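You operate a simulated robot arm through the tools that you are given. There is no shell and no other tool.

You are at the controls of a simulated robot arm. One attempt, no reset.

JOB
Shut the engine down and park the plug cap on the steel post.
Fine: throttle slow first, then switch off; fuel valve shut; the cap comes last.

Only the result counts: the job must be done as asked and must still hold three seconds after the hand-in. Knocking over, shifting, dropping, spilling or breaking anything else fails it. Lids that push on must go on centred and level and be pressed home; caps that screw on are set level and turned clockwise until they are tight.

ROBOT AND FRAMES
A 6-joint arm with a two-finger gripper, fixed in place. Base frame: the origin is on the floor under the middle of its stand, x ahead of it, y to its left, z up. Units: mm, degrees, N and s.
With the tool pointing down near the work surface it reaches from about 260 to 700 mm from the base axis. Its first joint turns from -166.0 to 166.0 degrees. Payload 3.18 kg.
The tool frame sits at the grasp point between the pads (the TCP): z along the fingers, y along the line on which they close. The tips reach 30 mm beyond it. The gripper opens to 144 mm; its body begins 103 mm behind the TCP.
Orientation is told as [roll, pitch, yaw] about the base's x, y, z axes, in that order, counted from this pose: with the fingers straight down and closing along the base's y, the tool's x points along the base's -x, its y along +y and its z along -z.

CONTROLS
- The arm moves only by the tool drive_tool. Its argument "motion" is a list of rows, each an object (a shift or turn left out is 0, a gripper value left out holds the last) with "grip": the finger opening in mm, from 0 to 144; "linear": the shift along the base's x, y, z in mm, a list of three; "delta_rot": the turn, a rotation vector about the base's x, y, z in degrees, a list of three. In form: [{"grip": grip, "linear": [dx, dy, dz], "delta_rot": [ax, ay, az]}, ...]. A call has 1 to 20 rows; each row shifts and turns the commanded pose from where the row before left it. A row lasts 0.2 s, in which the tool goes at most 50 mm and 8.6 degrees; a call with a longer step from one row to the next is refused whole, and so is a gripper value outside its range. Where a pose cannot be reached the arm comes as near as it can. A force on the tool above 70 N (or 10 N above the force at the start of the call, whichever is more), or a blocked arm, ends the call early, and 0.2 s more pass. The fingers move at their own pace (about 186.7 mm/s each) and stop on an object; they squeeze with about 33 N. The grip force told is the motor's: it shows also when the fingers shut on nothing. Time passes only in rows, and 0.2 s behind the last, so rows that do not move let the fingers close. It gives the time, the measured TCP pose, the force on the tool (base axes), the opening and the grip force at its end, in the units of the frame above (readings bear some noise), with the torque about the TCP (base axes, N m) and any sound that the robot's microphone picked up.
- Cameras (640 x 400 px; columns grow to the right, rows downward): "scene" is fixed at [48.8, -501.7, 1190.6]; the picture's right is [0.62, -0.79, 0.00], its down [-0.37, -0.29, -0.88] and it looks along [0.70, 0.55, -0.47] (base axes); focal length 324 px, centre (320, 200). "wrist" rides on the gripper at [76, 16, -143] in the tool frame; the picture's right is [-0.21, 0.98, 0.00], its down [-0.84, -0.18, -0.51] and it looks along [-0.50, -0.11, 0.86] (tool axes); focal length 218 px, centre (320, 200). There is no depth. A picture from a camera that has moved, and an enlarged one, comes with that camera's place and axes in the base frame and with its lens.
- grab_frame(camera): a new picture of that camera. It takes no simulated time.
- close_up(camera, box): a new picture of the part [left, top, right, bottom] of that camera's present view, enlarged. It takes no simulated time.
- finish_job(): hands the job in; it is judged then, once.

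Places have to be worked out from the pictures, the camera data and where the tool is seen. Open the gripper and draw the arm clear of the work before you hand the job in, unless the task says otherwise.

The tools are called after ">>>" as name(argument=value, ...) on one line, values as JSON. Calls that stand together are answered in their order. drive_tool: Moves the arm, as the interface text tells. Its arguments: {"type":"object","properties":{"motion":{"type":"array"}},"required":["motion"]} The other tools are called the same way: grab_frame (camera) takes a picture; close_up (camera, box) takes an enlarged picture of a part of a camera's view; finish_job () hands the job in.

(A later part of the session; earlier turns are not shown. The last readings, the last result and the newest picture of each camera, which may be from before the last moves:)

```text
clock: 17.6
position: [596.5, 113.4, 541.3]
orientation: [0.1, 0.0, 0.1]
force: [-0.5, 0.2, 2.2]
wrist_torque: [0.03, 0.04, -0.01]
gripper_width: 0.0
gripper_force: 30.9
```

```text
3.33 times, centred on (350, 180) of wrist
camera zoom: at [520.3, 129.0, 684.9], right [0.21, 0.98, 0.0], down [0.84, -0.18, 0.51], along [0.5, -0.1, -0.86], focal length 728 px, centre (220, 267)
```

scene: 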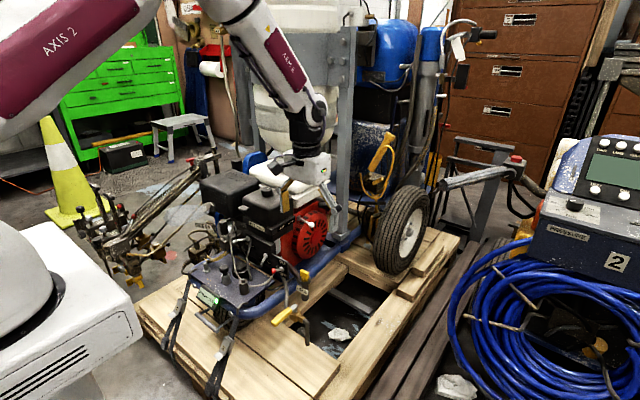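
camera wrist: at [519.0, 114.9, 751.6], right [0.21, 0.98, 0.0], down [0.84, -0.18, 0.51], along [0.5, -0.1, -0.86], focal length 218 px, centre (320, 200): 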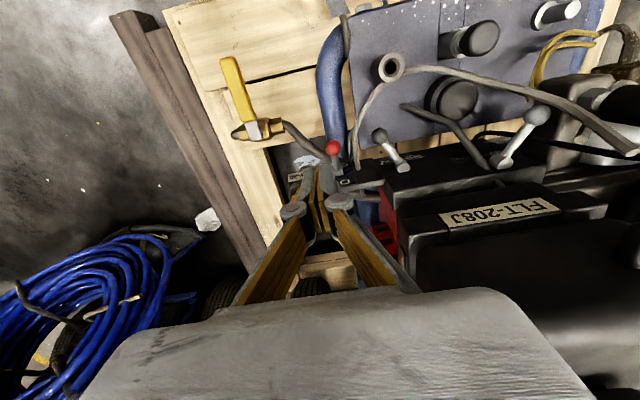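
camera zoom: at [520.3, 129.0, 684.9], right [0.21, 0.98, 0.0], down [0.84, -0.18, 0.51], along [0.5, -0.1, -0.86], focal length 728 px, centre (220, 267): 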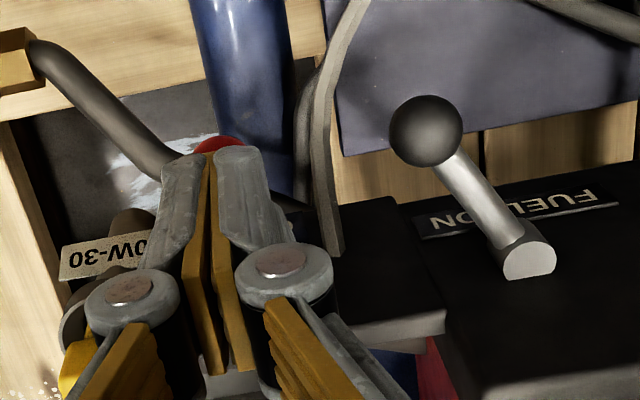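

Contact is made (2 N) and the knob sits under the tip. I press on down, shifting 3 mm to -x to follow the arc.

>>> drive_tool(motion=[{"linear": [-2, 1, -5]}, {"linear": [-1, 0, -5]}, {"linear": [0, 0, -5]}, {"linear": [0, 0, -4]}, {"linear": [0, 0, 0]}])

>>> close_up(camera="scene", box=[200, 190, 340, 310])

>>> close_up(camera="wrist", box=[270, 120, 430, 240])

```text
clock: 18.8
position: [593.6, 115.4, 523.6]
orientation: [0.1, 0.1, 0.2]
force: [0.5, -0.2, -0.6]
wrist_torque: [-0.01, -0.05, -0.01]
gripper_width: 0.0
gripper_force: 30.6
```

```text
3.33 times, centred on (270, 250) of scene
camera zoom: at [48.8, -501.7, 1190.6], right [0.62, -0.79, 0.0], down [-0.37, -0.29, -0.88], along [0.7, 0.55, -0.47], focal length 1079 px, centre (487, 33)
```

zoom: 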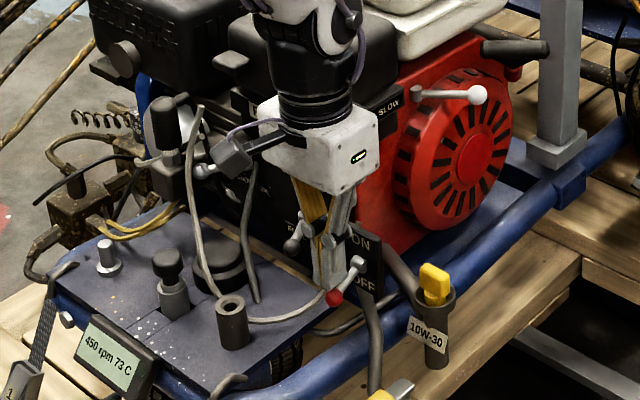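

```text
3.33 times, centred on (350, 180) of wrist
camera zoom: at [516.9, 130.7, 665.7], right [0.21, 0.98, 0.0], down [0.84, -0.18, 0.51], along [0.5, -0.1, -0.86], focal length 728 px, centre (220, 267)
```

zoom: 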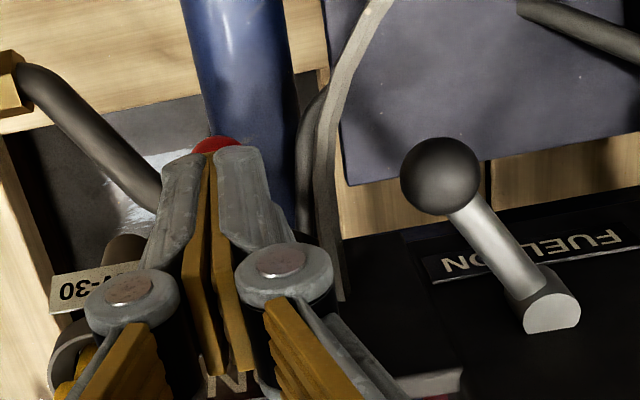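

The switch flipped: the run light is out and rpm is falling (450). I press gently a bit further to make sure it's at the OFF stop.

>>> drive_tool(motion=[{"linear": [0, 0, -4]}, {"linear": [1, 0, -4]}, {"linear": [1, 0, -3]}, {"linear": [0, 0, 0]}])

>>> close_up(camera="scene", box=[200, 190, 340, 310])

```text
clock: 19.8
position: [594.8, 114.1, 513.3]
orientation: [0.1, 0.2, 0.0]
force: [0.0, -0.4, 0.1]
wrist_torque: [0.0, 0.0, -0.01]
gripper_width: 0.0
gripper_force: 30.3
```

```text
3.33 times, centred on (270, 250) of scene
camera zoom: at [48.8, -501.7, 1190.6], right [0.62, -0.79, 0.0], down [-0.37, -0.29, -0.88], along [0.7, 0.55, -0.47], focal length 1079 px, centre (487, 33)
```

zoom: 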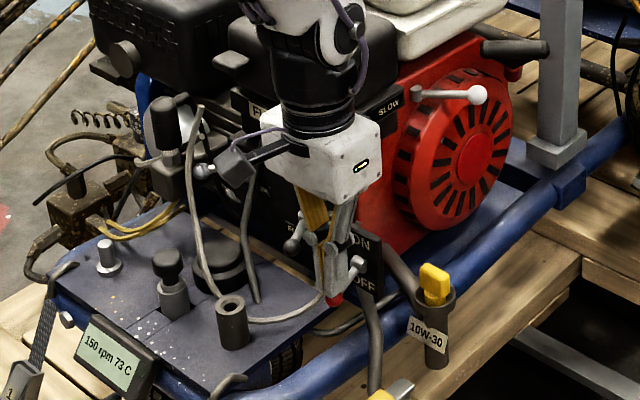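

Rpm is at 150 and dropping, with no residual force: the switch is OFF. Next I lift and set the shut tips on the -y side of the fuel knob (594, 166, 512).

>>> drive_tool(motion=[{"linear": [-3, 0, 15]}, {"linear": [-2, 0, 20]}, {"linear": [0, 10, 15]}, {"linear": [0, 8, -10]}, {"linear": [0, 0, -12]}, {"linear": [0, 0, -11]}, {"linear": [0, 0, 0]}])

>>> close_up(camera="wrist", box=[270, 100, 430, 220])

>>> close_up(camera="scene", box=[200, 190, 340, 310])

```text
clock: 21.4
position: [591.1, 133.1, 530.0]
orientation: [0.1, 0.0, 0.1]
force: [-0.3, -0.8, -0.3]
wrist_torque: [-0.02, -0.04, -0.03]
gripper_width: 0.0
gripper_force: 30.1
```

```text
3.33 times, centred on (350, 160) of wrist
camera zoom: at [513.7, 149.2, 672.7], right [0.21, 0.98, 0.0], down [0.84, -0.18, 0.51], along [0.5, -0.1, -0.86], focal length 728 px, centre (220, 333)
```

zoom: 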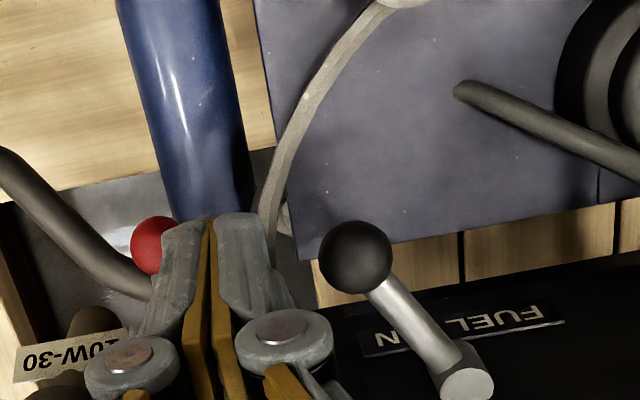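

```text
3.33 times, centred on (270, 250) of scene
camera zoom: at [48.8, -501.7, 1190.6], right [0.62, -0.79, 0.0], down [-0.37, -0.29, -0.88], along [0.7, 0.55, -0.47], focal length 1079 px, centre (487, 33)
```

zoom: 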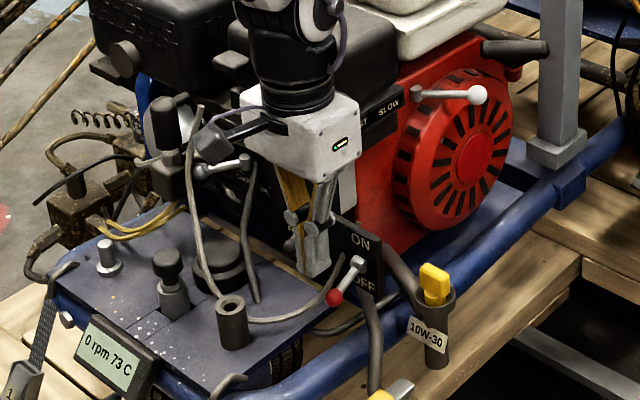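

Engine at 0 rpm, switch lever points to OFF. Now I push the fuel knob to +y (shut) in small steps.

>>> drive_tool(motion=[{"linear": [0, 6, 0]}, {"linear": [0, 6, 0]}, {"linear": [0, 6, 0]}, {"linear": [-1, 6, 0]}, {"linear": [0, 6, 0]}, {"linear": [0, 6, 0]}, {"linear": [0, 4, 0]}, {"linear": [0, 0, 0]}])

>>> close_up(camera="wrist", box=[270, 100, 430, 220])

>>> close_up(camera="scene", box=[200, 190, 340, 310])

```text
clock: 22.3
position: [589.3, 143.7, 529.1]
orientation: [-0.1, 0.4, -1.1]
force: [-1.7, -8.1, 2.0]
wrist_torque: [1.35, -0.24, -0.45]
gripper_width: 0.0
gripper_force: 31.5
stopped in row 4: the force on the tool passed its limit at 80 N (the readings are from after the stop); the commanded pose is now the measured one
```

```text
3.33 times, centred on (350, 160) of wrist
camera zoom: at [514.4, 161.7, 671.8], right [0.23, 0.97, 0.0], down [0.84, -0.19, 0.5], along [0.49, -0.12, -0.87], focal length 728 px, centre (220, 333)
```

zoom: 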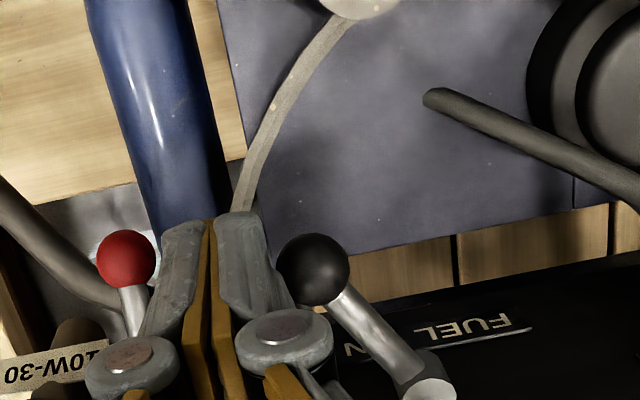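

```text
3.33 times, centred on (270, 250) of scene
camera zoom: at [48.8, -501.7, 1190.6], right [0.62, -0.79, 0.0], down [-0.37, -0.29, -0.88], along [0.7, 0.55, -0.47], focal length 1079 px, centre (487, 33)
```

zoom: 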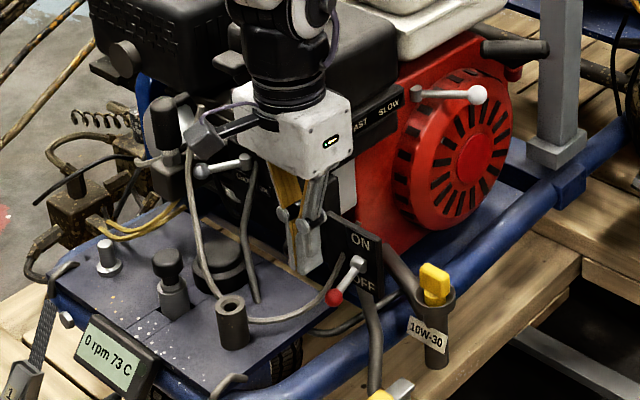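

The 80 N stop came from the wrist housing, not the knob: the torque (+1.35 N·m about x) puts the contact about 165 mm above the TCP, i.e. against the air-cleaner corner. I back off to -y and then tilt the tool so that the wrist leans back (-x).

>>> drive_tool(motion=[{"linear": [0, -7, 0]}, {"linear": [-3, -7, 6]}, {"linear": [-3, 0, 4], "delta_rot": [0, -7.5, 0]}, {"linear": [-3, 0, 0], "delta_rot": [0, -7.5, 0]}, {"linear": [0, 0, 0]}])

>>> grab_frame(camera="wrist")

>>> close_up(camera="scene", box=[200, 140, 340, 260])

```text
clock: 23.5
position: [582.3, 127.4, 539.3]
orientation: [-0.7, -12.0, -0.8]
force: [0.4, 0.0, 0.4]
wrist_torque: [0.0, -0.01, 0.0]
gripper_width: 0.0
gripper_force: 31.3
out of reach, approached as far as the arm can: row 4
```

```text
taken
camera wrist: at [479.4, 147.0, 662.3], right [0.22, 0.97, 0.03], down [0.71, -0.19, 0.67], along [0.66, -0.13, -0.74], focal length 218 px, centre (320, 200)
```

wrist: 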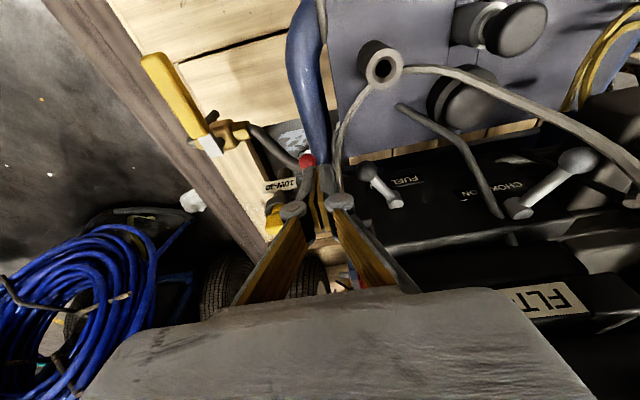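

```text
3.33 times, centred on (270, 200) of scene
camera zoom: at [48.8, -501.7, 1190.6], right [0.62, -0.79, 0.0], down [-0.37, -0.29, -0.88], along [0.7, 0.55, -0.47], focal length 1079 px, centre (487, 200)
```

zoom: 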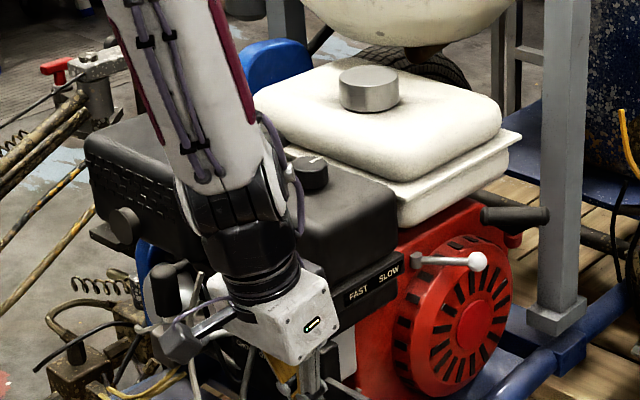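

The arm allows about -12° tilt here, which moves the wrist housing ~40 mm back from the air cleaner. I lower the tips beside the fuel knob again and push to +y carefully.

>>> drive_tool(motion=[{"linear": [1, 0, -5]}, {"linear": [1, 2, -4]}, {"linear": [0, 5, 0]}, {"linear": [0, 5, 0]}, {"linear": [0, 4, 0]}, {"linear": [0, 4, 0]}, {"linear": [0, 0, 0]}])

>>> close_up(camera="wrist", box=[270, 100, 430, 220])

>>> close_up(camera="scene", box=[200, 190, 340, 310])

```text
clock: 25.1
position: [586.8, 145.6, 533.1]
orientation: [0.2, -14.6, -0.9]
force: [-0.1, 0.3, 0.1]
wrist_torque: [0.0, 0.0, -0.01]
gripper_width: 0.0
gripper_force: 30.5
out of reach, approached as far as the arm can: row 1
```

```text
3.33 times, centred on (350, 160) of wrist
camera zoom: at [476.6, 162.5, 652.3], right [0.22, 0.97, 0.06], down [0.68, -0.19, 0.7], along [0.7, -0.11, -0.71], focal length 728 px, centre (220, 333)
```

zoom: 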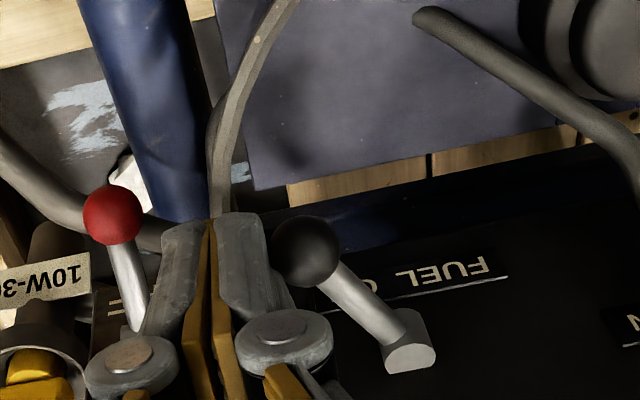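

```text
3.33 times, centred on (270, 250) of scene
camera zoom: at [48.8, -501.7, 1190.6], right [0.62, -0.79, 0.0], down [-0.37, -0.29, -0.88], along [0.7, 0.55, -0.47], focal length 1079 px, centre (487, 33)
```

zoom: 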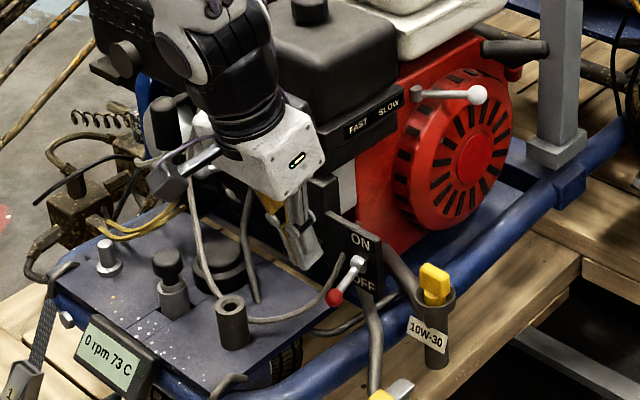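

Clear now: y=146, no force. The tip is right beside the fuel knob; I keep pushing to +y.

>>> drive_tool(motion=[{"linear": [-1, 4, 0]}, {"linear": [-1, 4, 0]}, {"linear": [0, 4, 0]}, {"linear": [0, 4, 0]}, {"linear": [0, 4, 0]}, {"linear": [0, 0, 0]}])

>>> close_up(camera="wrist", box=[270, 100, 430, 220])

>>> close_up(camera="scene", box=[200, 190, 340, 310])

```text
clock: 26.5
position: [584.8, 165.2, 533.8]
orientation: [0.2, -14.5, -0.9]
force: [0.7, 0.4, -0.1]
wrist_torque: [0.0, 0.0, -0.04]
gripper_width: 0.0
gripper_force: 30.4
```

```text
3.33 times, centred on (350, 160) of wrist
camera zoom: at [474.6, 182.2, 652.2], right [0.22, 0.97, 0.06], down [0.68, -0.19, 0.7], along [0.7, -0.11, -0.71], focal length 728 px, centre (220, 333)
```

zoom: 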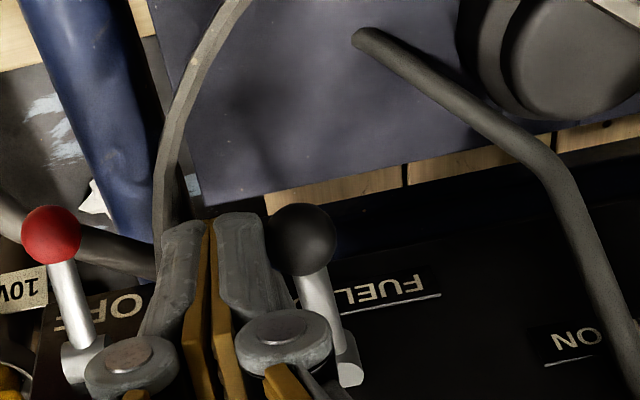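

```text
3.33 times, centred on (270, 250) of scene
camera zoom: at [48.8, -501.7, 1190.6], right [0.62, -0.79, 0.0], down [-0.37, -0.29, -0.88], along [0.7, 0.55, -0.47], focal length 1079 px, centre (487, 33)
```

zoom: 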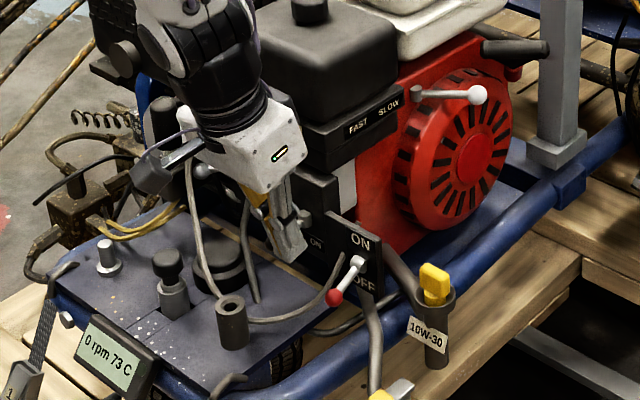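

The fuel lever is turning freely (now about straight out). I continue to +y towards the shut stop.

>>> drive_tool(motion=[{"linear": [0, 4, 0]}, {"linear": [1, 4, 0]}, {"linear": [1, 4, 0]}, {"linear": [0, 4, 0]}, {"linear": [0, 0, 0]}])

>>> close_up(camera="wrist", box=[270, 100, 430, 220])

>>> close_up(camera="scene", box=[200, 190, 340, 310])

```text
clock: 27.7
position: [586.2, 180.2, 534.3]
orientation: [0.3, -14.7, -1.0]
force: [-0.3, -0.9, -0.4]
wrist_torque: [0.01, -0.02, 0.01]
gripper_width: 0.0
gripper_force: 30.9
```

```text
3.33 times, centred on (350, 160) of wrist
camera zoom: at [476.3, 197.8, 652.6], right [0.22, 0.97, 0.06], down [0.68, -0.19, 0.7], along [0.7, -0.11, -0.71], focal length 728 px, centre (220, 333)
```

zoom: 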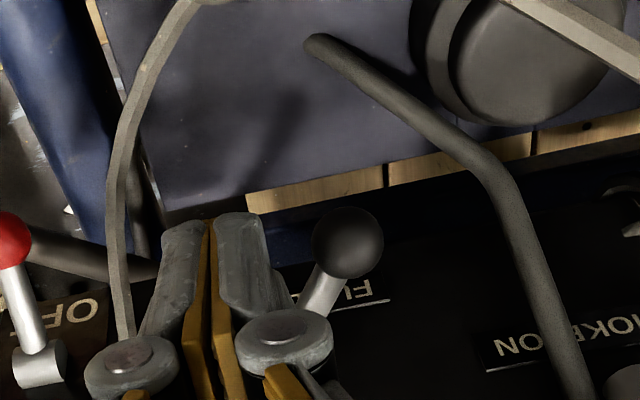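

```text
3.33 times, centred on (270, 250) of scene
camera zoom: at [48.8, -501.7, 1190.6], right [0.62, -0.79, 0.0], down [-0.37, -0.29, -0.88], along [0.7, 0.55, -0.47], focal length 1079 px, centre (487, 33)
```

zoom: 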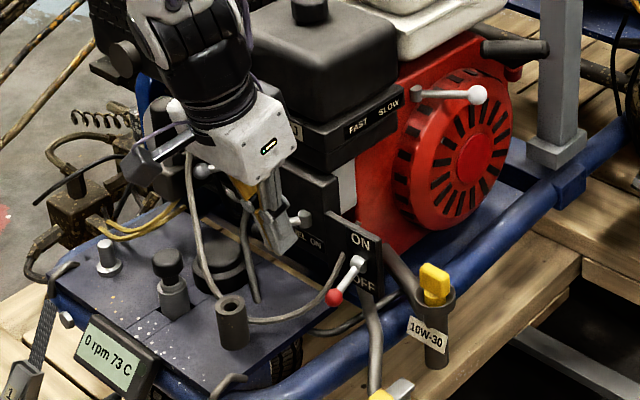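

The knob has snapped ahead of the finger to about y≈208, the mirror position of ON (shut). I nudge a few mm more to confirm it is on its stop.

>>> drive_tool(motion=[{"linear": [0, 3, 0]}, {"linear": [0, 2, 0]}, {"linear": [0, 1, 0]}, {"linear": [0, 0, 0]}])

>>> close_up(camera="wrist", box=[270, 100, 430, 220])

```text
clock: 28.7
position: [586.8, 187.5, 534.7]
orientation: [0.2, -14.6, -0.9]
force: [-0.5, -0.4, -0.1]
wrist_torque: [0.02, -0.03, 0.03]
gripper_width: 0.0
gripper_force: 30.8
```

```text
3.33 times, centred on (350, 160) of wrist
camera zoom: at [477.0, 204.1, 653.1], right [0.22, 0.97, 0.06], down [0.68, -0.19, 0.7], along [0.7, -0.11, -0.71], focal length 728 px, centre (220, 333)
```

zoom: 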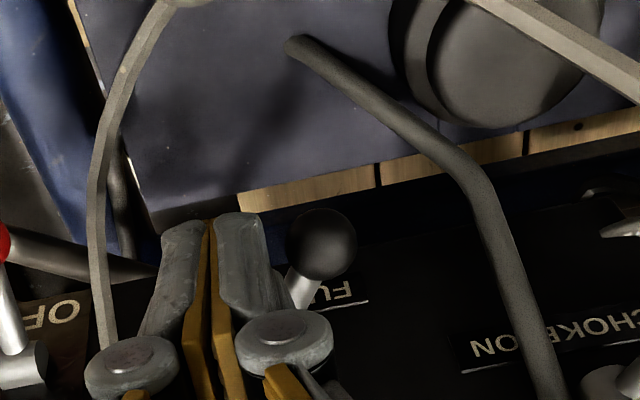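

The gap has just closed and the knob stays put; one last 3 mm push tells whether it's against a hard stop.

>>> drive_tool(motion=[{"linear": [0, 1.5, 0]}, {"linear": [0, 1.5, 0]}, {"linear": [0, 0, 0]}])

>>> close_up(camera="wrist", box=[270, 100, 430, 220])

```text
clock: 29.5
position: [585.9, 190.1, 533.4]
orientation: [0.2, -14.6, -0.9]
force: [0.0, 0.1, 0.6]
wrist_torque: [0.02, -0.02, 0.0]
gripper_width: 0.1
gripper_force: 30.7
```

```text
3.33 times, centred on (350, 160) of wrist
camera zoom: at [476.6, 206.6, 652.8], right [0.22, 0.97, 0.06], down [0.68, -0.19, 0.7], along [0.7, -0.11, -0.71], focal length 728 px, centre (220, 333)
```

zoom: 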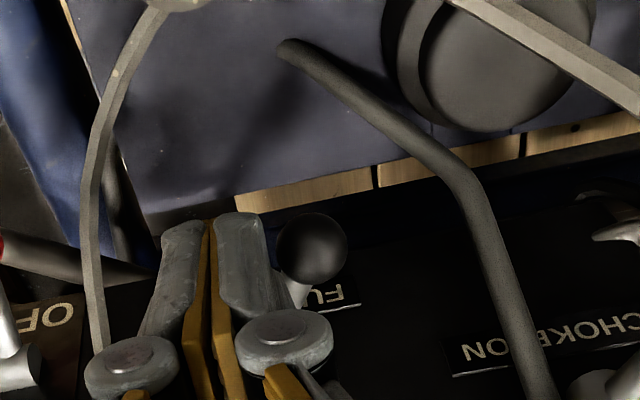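

The knob stays at y≈211, mirrored from its ON position, so the fuel valve is shut. I withdraw, bring the tool upright, and move to where the wrist camera sees the plug cap and the steel post.

>>> drive_tool(motion=[{"linear": [-2, -8, 2]}, {"linear": [-10, -8, 15]}, {"linear": [-15, 0, 30]}, {"linear": [-15, 0, 35], "delta_rot": [0, 7.3, 0.9]}, {"linear": [-15, 5, 35], "delta_rot": [0, 7.3, 0]}, {"linear": [-15, 20, 35]}, {"linear": [-10, 25, 20]}, {"linear": [-10, 25, 10]}, {"linear": [0, 25, 0]}, {"linear": [0, 0, 0]}])

>>> grab_frame(camera="wrist")

>>> grab_frame(camera="scene")

```text
clock: 31.7
position: [501.4, 268.7, 705.7]
orientation: [-1.3, -2.9, -0.3]
force: [-0.6, -0.3, 0.5]
wrist_torque: [-0.01, 0.04, 0.02]
gripper_width: 0.1
gripper_force: 30.7
out of reach, approached as far as the arm can: row 4
```

```text
taken
camera wrist: at [418.4, 287.7, 843.8], right [0.22, 0.98, -0.01], down [0.82, -0.17, 0.55], along [0.54, -0.13, -0.83], focal length 218 px, centre (320, 200)
```

wrist: 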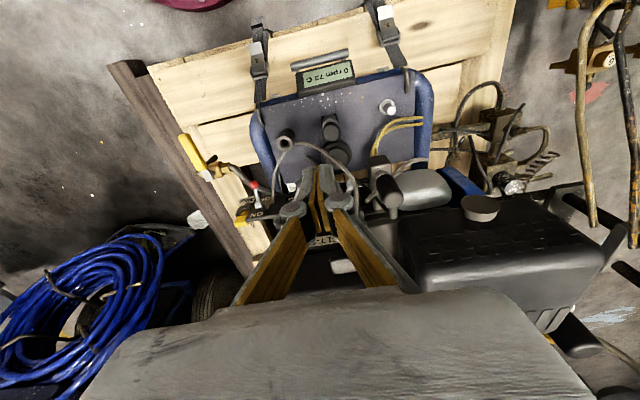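

```text
taken
```

scene: 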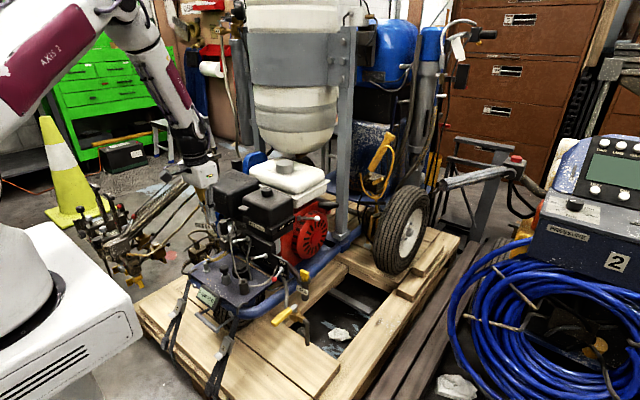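

Good overview. I'll enlarge the plug cap and the panel to see the steel post and free cable.

>>> close_up(camera="wrist", box=[330, 80, 490, 230])

>>> close_up(camera="wrist", box=[240, 60, 440, 200])

>>> close_up(camera="scene", box=[180, 150, 300, 320])

```text
2.67 times, centred on (410, 155) of wrist
camera zoom: at [418.4, 287.7, 843.8], right [0.22, 0.98, -0.01], down [0.82, -0.17, 0.55], along [0.54, -0.13, -0.83], focal length 582 px, centre (80, 320)
```

zoom: 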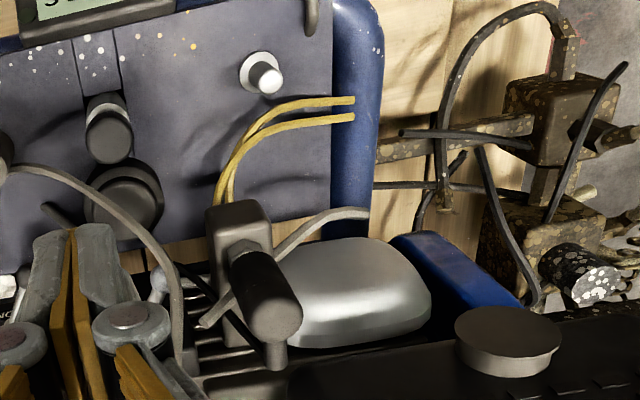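

```text
2.86 times, centred on (340, 130) of wrist
camera zoom: at [418.4, 287.7, 843.8], right [0.22, 0.98, -0.01], down [0.82, -0.17, 0.55], along [0.54, -0.13, -0.83], focal length 624 px, centre (263, 400)
```

zoom: 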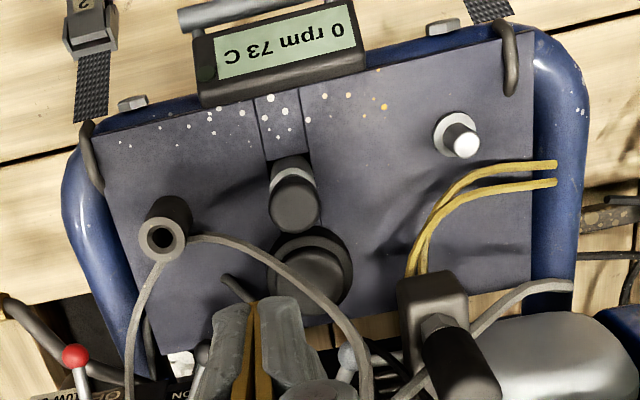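

```text
2.35 times, centred on (240, 235) of scene
camera zoom: at [48.8, -501.7, 1190.6], right [0.62, -0.79, 0.0], down [-0.37, -0.29, -0.88], along [0.7, 0.55, -0.47], focal length 762 px, centre (508, 118)
```

zoom: 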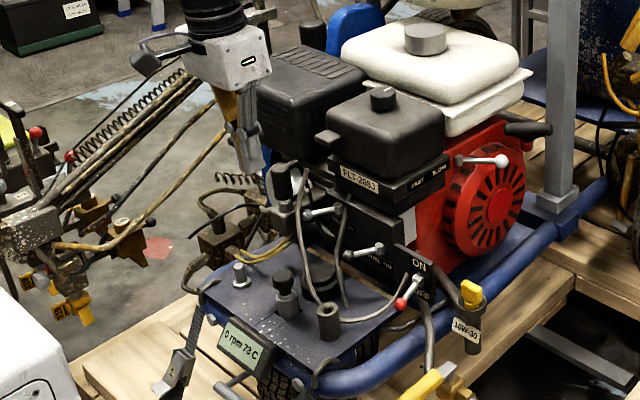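

The plug cap is the black boot with an elbow stub, and the steel post is the bright flanged pin on the panel's +y side. I straighten the tool and take two offset views to fix these positions.

>>> drive_tool(motion=[{"linear": [-20, 15, 10], "delta_rot": [1.3, 2.9, 0.3]}, {"linear": [-20, 20, 5]}, {"linear": [0, 25, 0]}, {"linear": [0, 0, 0]}])

>>> close_up(camera="wrist", box=[240, 60, 440, 200])

>>> close_up(camera="wrist", box=[310, 110, 410, 190])

```text
clock: 32.7
position: [462.0, 328.5, 720.3]
orientation: [0.1, 0.1, -0.1]
force: [-0.2, 0.0, -0.7]
wrist_torque: [-0.01, 0.0, 0.0]
gripper_width: 0.0
gripper_force: 30.3
```

```text
2.86 times, centred on (340, 130) of wrist
camera zoom: at [384.4, 343.7, 862.8], right [0.21, 0.98, 0.0], down [0.84, -0.18, 0.51], along [0.5, -0.11, -0.86], focal length 624 px, centre (263, 400)
```

zoom: 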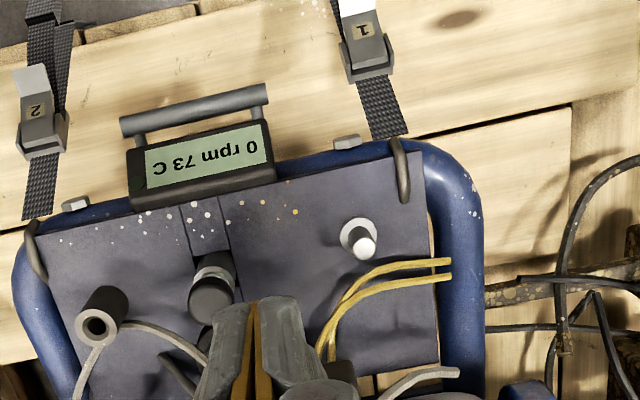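

```text
5.00 times, centred on (360, 150) of wrist
camera zoom: at [384.4, 343.7, 862.8], right [0.21, 0.98, 0.0], down [0.84, -0.18, 0.51], along [0.5, -0.11, -0.86], focal length 1091 px, centre (120, 450)
```

zoom: 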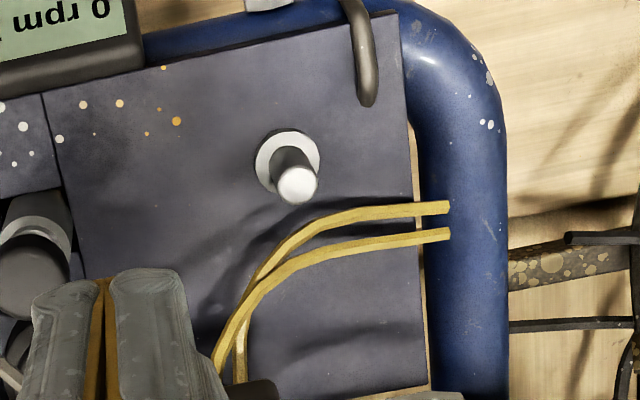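

Steel post top triangulates to about (521.5, 384, 453.5), flange at z≈425. Now I need the cap: I look at the full frame and then take a view from elsewhere.

>>> grab_frame(camera="wrist")

>>> drive_tool(motion=[{"linear": [0, -35, 0]}, {"linear": [-10, -35, 0]}, {"linear": [-10, -30, 0]}, {"linear": [0, 0, 0]}])

>>> grab_frame(camera="wrist")

```text
taken
camera wrist: at [384.4, 343.7, 862.8], right [0.21, 0.98, 0.0], down [0.84, -0.18, 0.51], along [0.5, -0.11, -0.86], focal length 218 px, centre (320, 200)
```

wrist: 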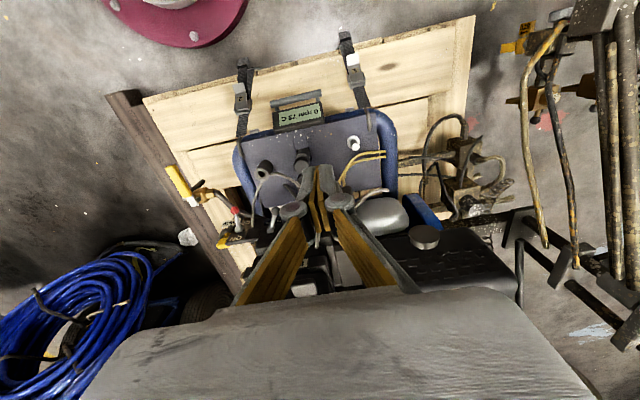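

```text
clock: 33.7
position: [440.1, 227.7, 718.8]
orientation: [0.1, -0.1, -0.1]
force: [-0.3, 0.1, 0.1]
wrist_torque: [0.03, 0.02, 0.02]
gripper_width: 0.1
gripper_force: 30.8
```

```text
taken
camera wrist: at [363.3, 242.9, 861.7], right [0.21, 0.98, 0.0], down [0.84, -0.18, 0.51], along [0.5, -0.11, -0.86], focal length 218 px, centre (320, 200)
```

wrist: 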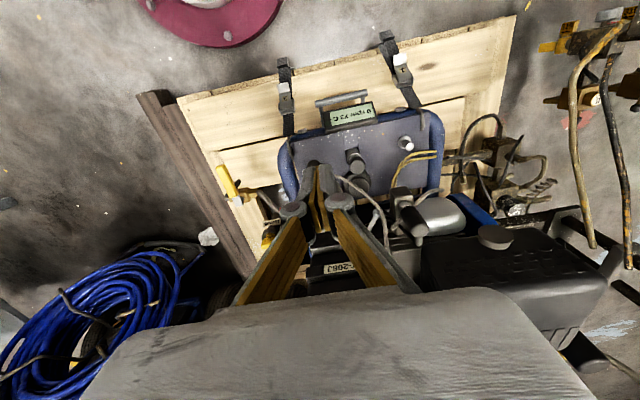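

>>> close_up(camera="wrist", box=[330, 170, 470, 270])

>>> close_up(camera="wrist", box=[380, 180, 450, 250])

>>> close_up(camera="wrist", box=[370, 110, 450, 190])

>>> close_up(camera="scene", box=[205, 210, 265, 260])

```text
4.00 times, centred on (400, 220) of wrist
camera zoom: at [363.3, 242.9, 861.7], right [0.21, 0.98, 0.0], down [0.84, -0.18, 0.51], along [0.5, -0.11, -0.86], focal length 873 px, centre (0, 120)
```

zoom: 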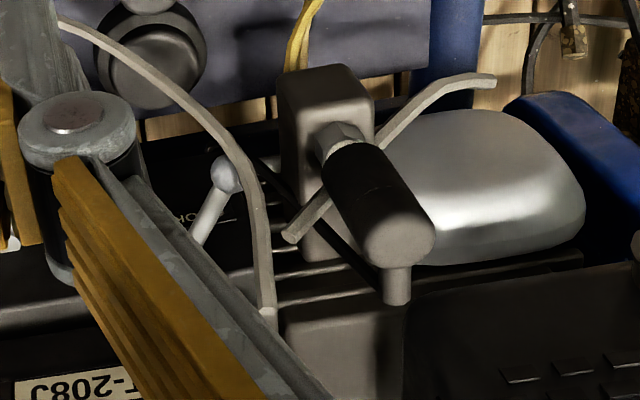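

```text
5.71 times, centred on (415, 215) of wrist
camera zoom: at [363.3, 242.9, 861.7], right [0.21, 0.98, 0.0], down [0.84, -0.18, 0.51], along [0.5, -0.11, -0.86], focal length 1247 px, centre (-223, 114)
```

zoom: 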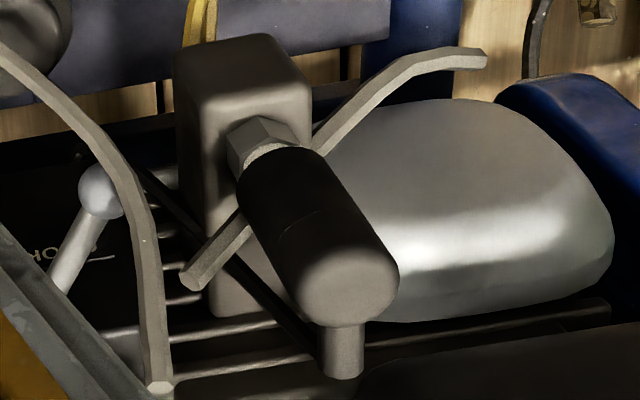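

```text
5.00 times, centred on (410, 150) of wrist
camera zoom: at [363.3, 242.9, 861.7], right [0.21, 0.98, 0.0], down [0.84, -0.18, 0.51], along [0.5, -0.11, -0.86], focal length 1091 px, centre (-130, 450)
```

zoom: 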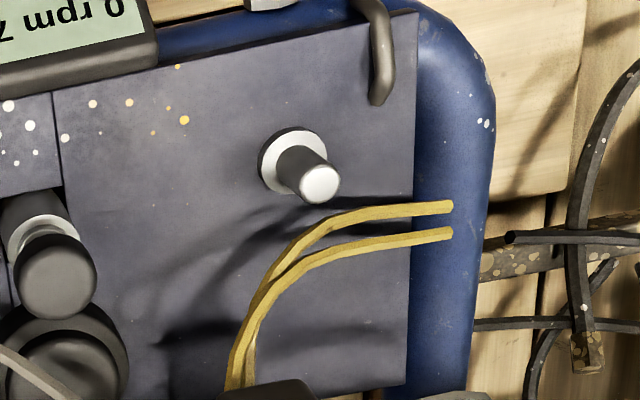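

```text
8.00 times, centred on (235, 235) of scene
camera zoom: at [48.8, -501.7, 1190.6], right [0.62, -0.79, 0.0], down [-0.37, -0.29, -0.88], along [0.7, 0.55, -0.47], focal length 2590 px, centre (1000, -80)
```

zoom: 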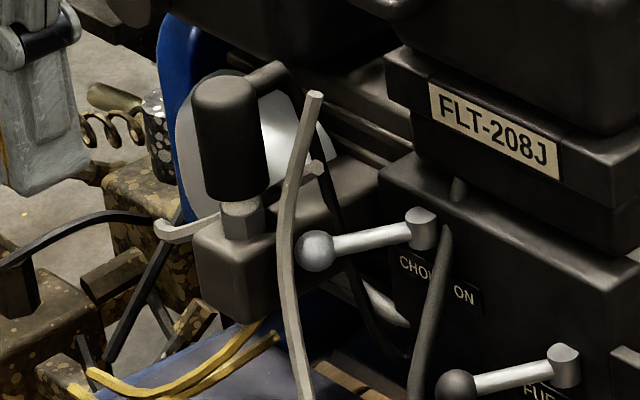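

Cap: axis at about (588, 344), z from 558 to 611, radius ~14, elbow stub pointing +x; the free cable end near (600, 288, 627) is a hazard on its -y side. I'll go lower for closer views of the post, the yellow wires and the cap.

>>> drive_tool(motion=[{"linear": [5, 20, -30]}, {"linear": [5, 20, -35]}, {"linear": [5, 20, -35]}, {"linear": [5, 20, -20]}, {"linear": [0, 0, 0]}])

>>> grab_frame(camera="wrist")

>>> close_up(camera="wrist", box=[330, 100, 450, 200])

```text
clock: 34.9
position: [460.7, 306.7, 599.5]
orientation: [0.1, -0.1, -0.1]
force: [-0.4, 1.0, 0.0]
wrist_torque: [0.02, -0.02, 0.03]
gripper_width: 0.0
gripper_force: 31.0
```

```text
taken
camera wrist: at [384.5, 322.9, 742.4], right [0.21, 0.98, 0.0], down [0.84, -0.18, 0.51], along [0.5, -0.11, -0.86], focal length 218 px, centre (320, 200)
```

wrist: 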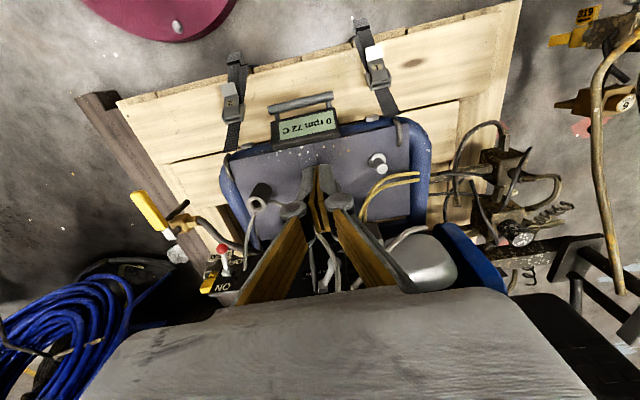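

```text
4.00 times, centred on (390, 150) of wrist
camera zoom: at [384.5, 322.9, 742.4], right [0.21, 0.98, 0.0], down [0.84, -0.18, 0.51], along [0.5, -0.11, -0.86], focal length 873 px, centre (40, 400)
```

zoom: 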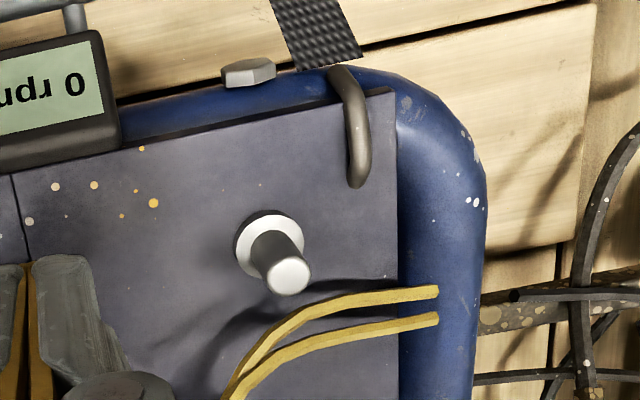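

The post is at (521.5, 384, 453) and the yellow wires stay ~28 mm away on its +x side. Now I open the gripper and rise, so that the camera sees the cap between the fingers.

>>> drive_tool(motion=[{"linear": [0, 5, 40]}, {"linear": [10, 5, 40], "grip": 144}, {"linear": [20, 10, 40]}, {"linear": [20, 15, 20]}, {"linear": [20, 5, 0]}, {"linear": [0, 0, 0]}])

>>> grab_frame(camera="wrist")

>>> close_up(camera="wrist", box=[260, 120, 400, 220])

```text
clock: 36.3
position: [530.8, 348.0, 740.9]
orientation: [0.0, 0.0, -0.1]
force: [-0.1, -0.1, 0.8]
wrist_torque: [-0.02, 0.03, 0.02]
gripper_width: 144.1
gripper_force: 0.0
```

```text
taken
camera wrist: at [454.3, 363.5, 882.7], right [0.21, 0.98, 0.0], down [0.84, -0.18, 0.51], along [0.5, -0.11, -0.86], focal length 218 px, centre (320, 200)
```

wrist: 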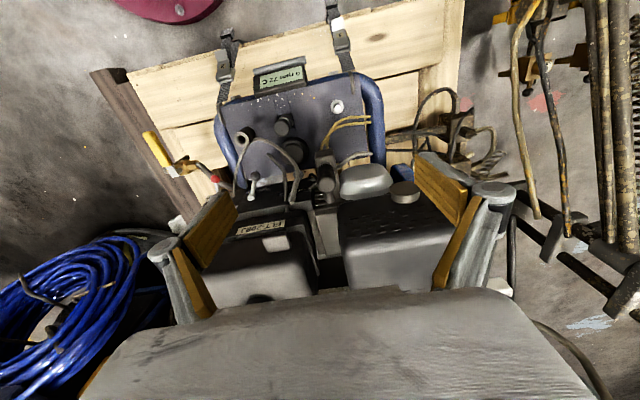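

```text
4.00 times, centred on (330, 170) of wrist
camera zoom: at [454.3, 363.5, 882.7], right [0.21, 0.98, 0.0], down [0.84, -0.18, 0.51], along [0.5, -0.11, -0.86], focal length 873 px, centre (280, 320)
```

zoom: 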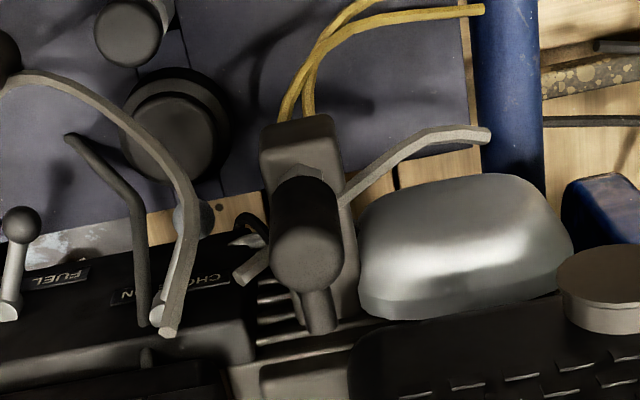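

Now the cap is seen between the open fingers. I enlarge it strongly, and the post, from this same pose to get the exact horizontal offset between them.

>>> close_up(camera="wrist", box=[305, 150, 355, 210])

>>> close_up(camera="wrist", box=[310, 80, 370, 130])

>>> close_up(camera="scene", box=[210, 212, 246, 246])

```text
6.67 times, centred on (330, 180) of wrist
camera zoom: at [454.3, 363.5, 882.7], right [0.21, 0.98, 0.0], down [0.84, -0.18, 0.51], along [0.5, -0.11, -0.86], focal length 1455 px, centre (253, 333)
```

zoom: 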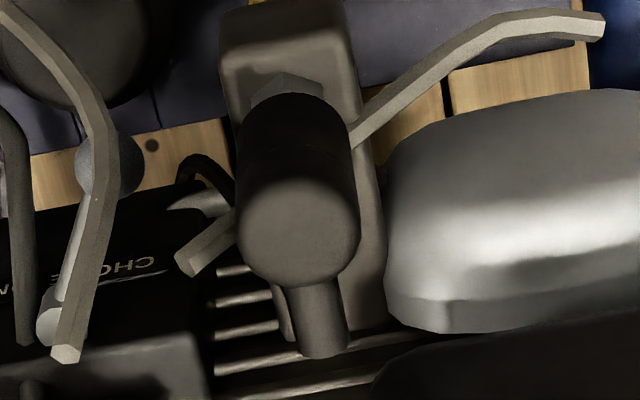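

```text
8.00 times, centred on (340, 105) of wrist
camera zoom: at [454.3, 363.5, 882.7], right [0.21, 0.98, 0.0], down [0.84, -0.18, 0.51], along [0.5, -0.11, -0.86], focal length 1746 px, centre (160, 960)
```

zoom: 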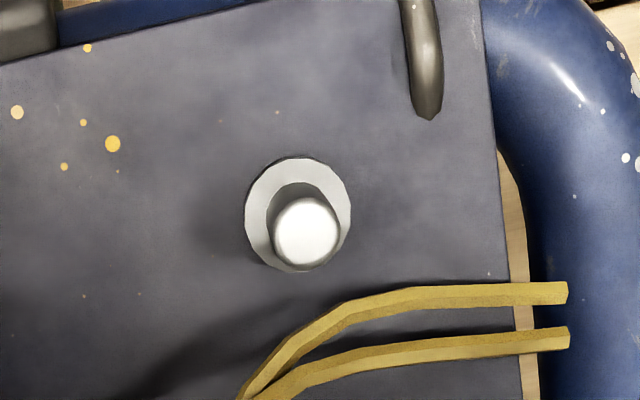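

```text
11.76 times, centred on (228, 229) of scene
camera zoom: at [48.8, -501.7, 1190.6], right [0.62, -0.79, 0.0], down [-0.37, -0.29, -0.88], along [0.7, 0.55, -0.47], focal length 3809 px, centre (1402, -141)
```

zoom: 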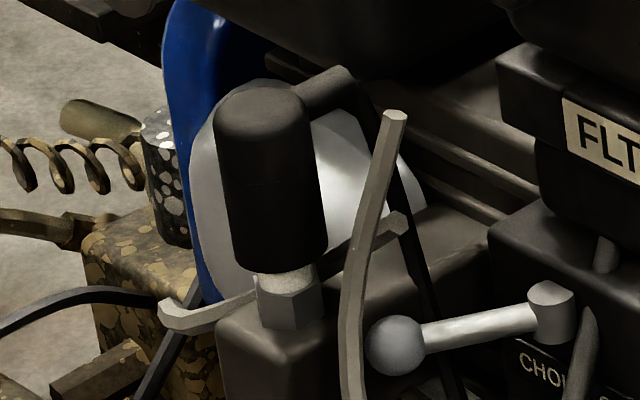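

Cap axis ≈ (589, 344), z 565–611; post axis ≈ (521.5, 383.7). I set the opening to 38 mm and move above the cap (x=587 to keep away from the rod behind the plug), stopping with the tips ~50 mm above it for a check.

>>> drive_tool(motion=[{"grip": 38, "linear": [20, 0, 0]}, {"linear": [20, -2, 0]}, {"linear": [16, -2, 0]}, {"linear": [0, 0, -20]}, {"linear": [0, 0, -25]}, {"linear": [0, 0, 0]}])

>>> grab_frame(camera="wrist")

>>> close_up(camera="scene", box=[180, 170, 280, 260])

```text
clock: 37.7
position: [587.6, 343.8, 694.6]
orientation: [0.2, 0.0, -0.1]
force: [0.3, 0.3, -0.3]
wrist_torque: [0.02, 0.02, -0.01]
gripper_width: 38.2
gripper_force: 0.1
```

```text
taken
camera wrist: at [511.4, 358.8, 837.8], right [0.21, 0.98, 0.0], down [0.84, -0.18, 0.51], along [0.5, -0.11, -0.86], focal length 218 px, centre (320, 200)
```

wrist: 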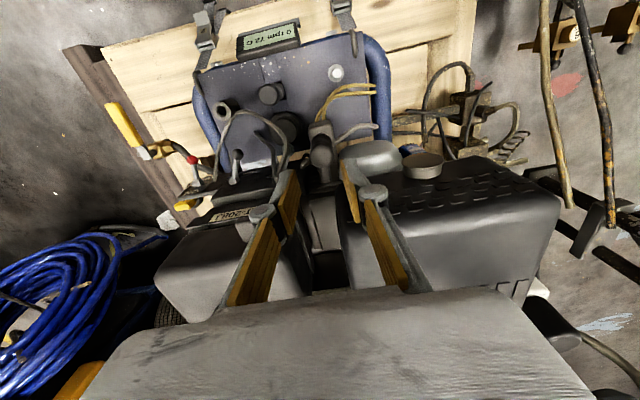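

```text
4.44 times, centred on (230, 215) of scene
camera zoom: at [48.8, -501.7, 1190.6], right [0.62, -0.79, 0.0], down [-0.37, -0.29, -0.88], along [0.7, 0.55, -0.47], focal length 1439 px, centre (720, 133)
```

zoom: 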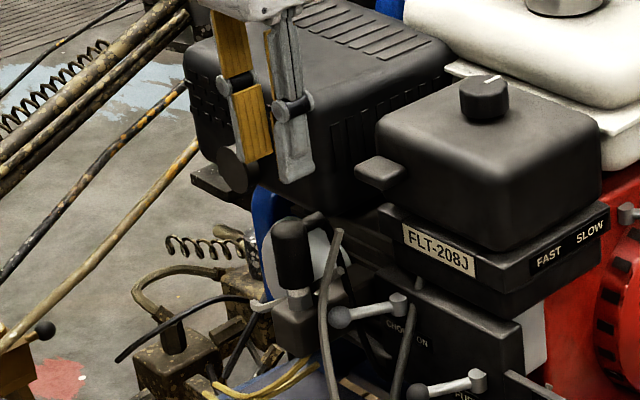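

The tips are centred over the cap as planned. A close-up of the wrist view checks clearance from the free cable.

>>> close_up(camera="wrist", box=[250, 100, 400, 240])

```text
2.86 times, centred on (325, 170) of wrist
camera zoom: at [511.4, 358.8, 837.8], right [0.21, 0.98, 0.0], down [0.84, -0.18, 0.51], along [0.5, -0.11, -0.86], focal length 624 px, centre (306, 286)
```

zoom: 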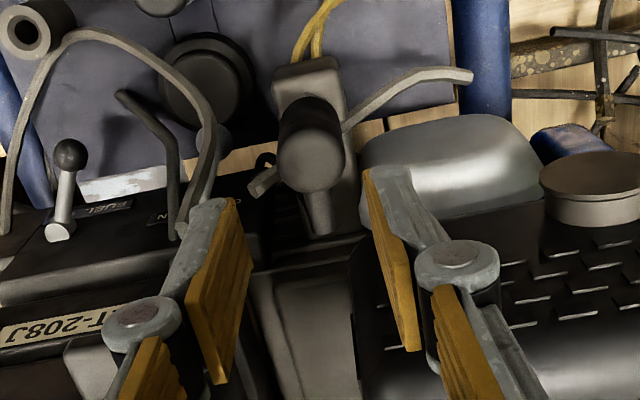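

Well centred (perhaps 1 mm to shift in +y), and the finger stays ~14 mm from the cable. I descend to 630 with the check, then continue.

>>> drive_tool(motion=[{"linear": [0, 1, -20]}, {"linear": [0, 0, -20]}, {"linear": [0, 0, -15]}, {"linear": [0, 0, -10]}, {"linear": [0, 0, 0]}])

>>> close_up(camera="wrist", box=[250, 100, 400, 240])

>>> close_up(camera="scene", box=[195, 190, 265, 250])

```text
clock: 38.9
position: [586.5, 344.1, 628.9]
orientation: [0.1, 0.0, -0.2]
force: [0.3, 0.2, 0.2]
wrist_torque: [-0.01, 0.01, 0.01]
gripper_width: 38.2
gripper_force: 0.0
```

```text
2.86 times, centred on (325, 170) of wrist
camera zoom: at [510.7, 360.4, 772.5], right [0.21, 0.98, 0.0], down [0.84, -0.18, 0.51], along [0.5, -0.11, -0.86], focal length 624 px, centre (306, 286)
```

zoom: 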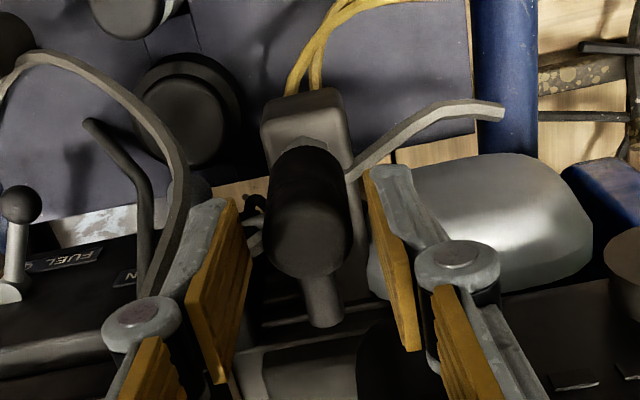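

```text
6.67 times, centred on (230, 220) of scene
camera zoom: at [48.8, -501.7, 1190.6], right [0.62, -0.79, 0.0], down [-0.37, -0.29, -0.88], along [0.7, 0.55, -0.47], focal length 2159 px, centre (920, 67)
```

zoom: 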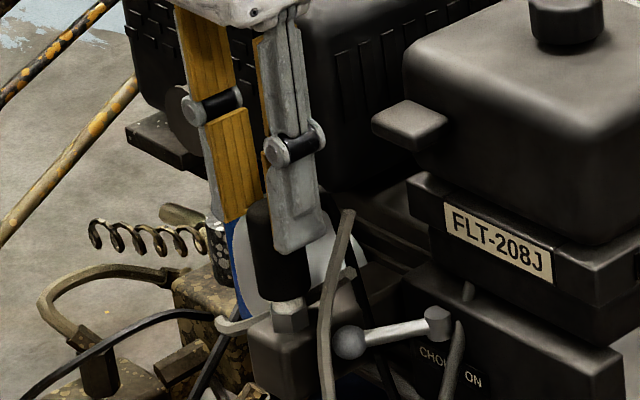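

The cap is nicely between the pads with no contact. I descend the remaining 26 mm to TCP z≈603 and then close the gripper.

>>> drive_tool(motion=[{"linear": [0, 0, -8]}, {"linear": [0, 0, -8]}, {"linear": [0, 0, -6]}, {"linear": [0, 0, -4]}, {"linear": [0, 0, 0]}])

>>> close_up(camera="wrist", box=[250, 100, 400, 240])

>>> close_up(camera="scene", box=[195, 190, 265, 250])

```text
clock: 40.1
position: [588.3, 345.4, 603.4]
orientation: [0.1, 0.0, -0.1]
force: [-0.7, -1.2, -0.5]
wrist_torque: [-0.02, -0.02, 0.02]
gripper_width: 37.9
gripper_force: 0.2
```

```text
2.86 times, centred on (325, 170) of wrist
camera zoom: at [511.6, 360.9, 746.4], right [0.21, 0.98, 0.0], down [0.84, -0.18, 0.51], along [0.5, -0.11, -0.86], focal length 624 px, centre (306, 286)
```

zoom: 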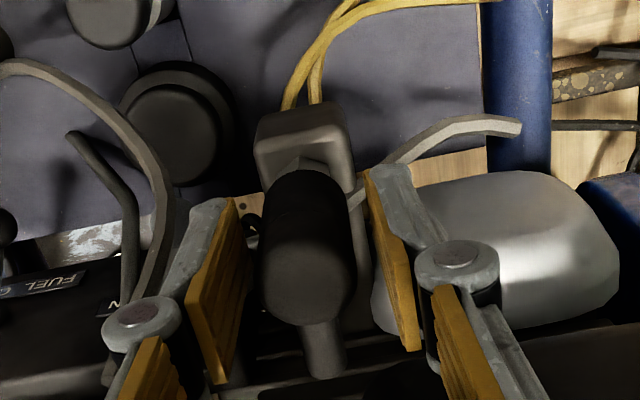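

```text
6.67 times, centred on (230, 220) of scene
camera zoom: at [48.8, -501.7, 1190.6], right [0.62, -0.79, 0.0], down [-0.37, -0.29, -0.88], along [0.7, 0.55, -0.47], focal length 2159 px, centre (920, 67)
```

zoom: 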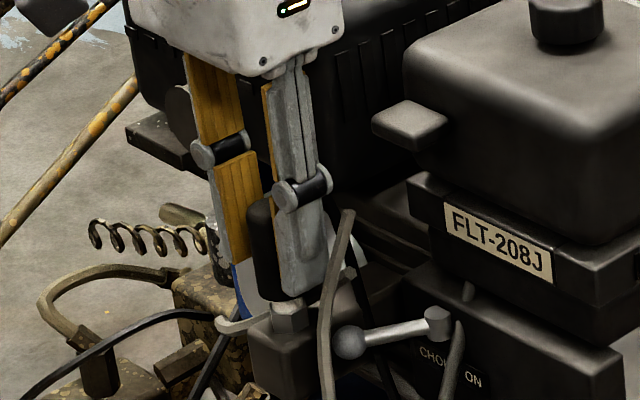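

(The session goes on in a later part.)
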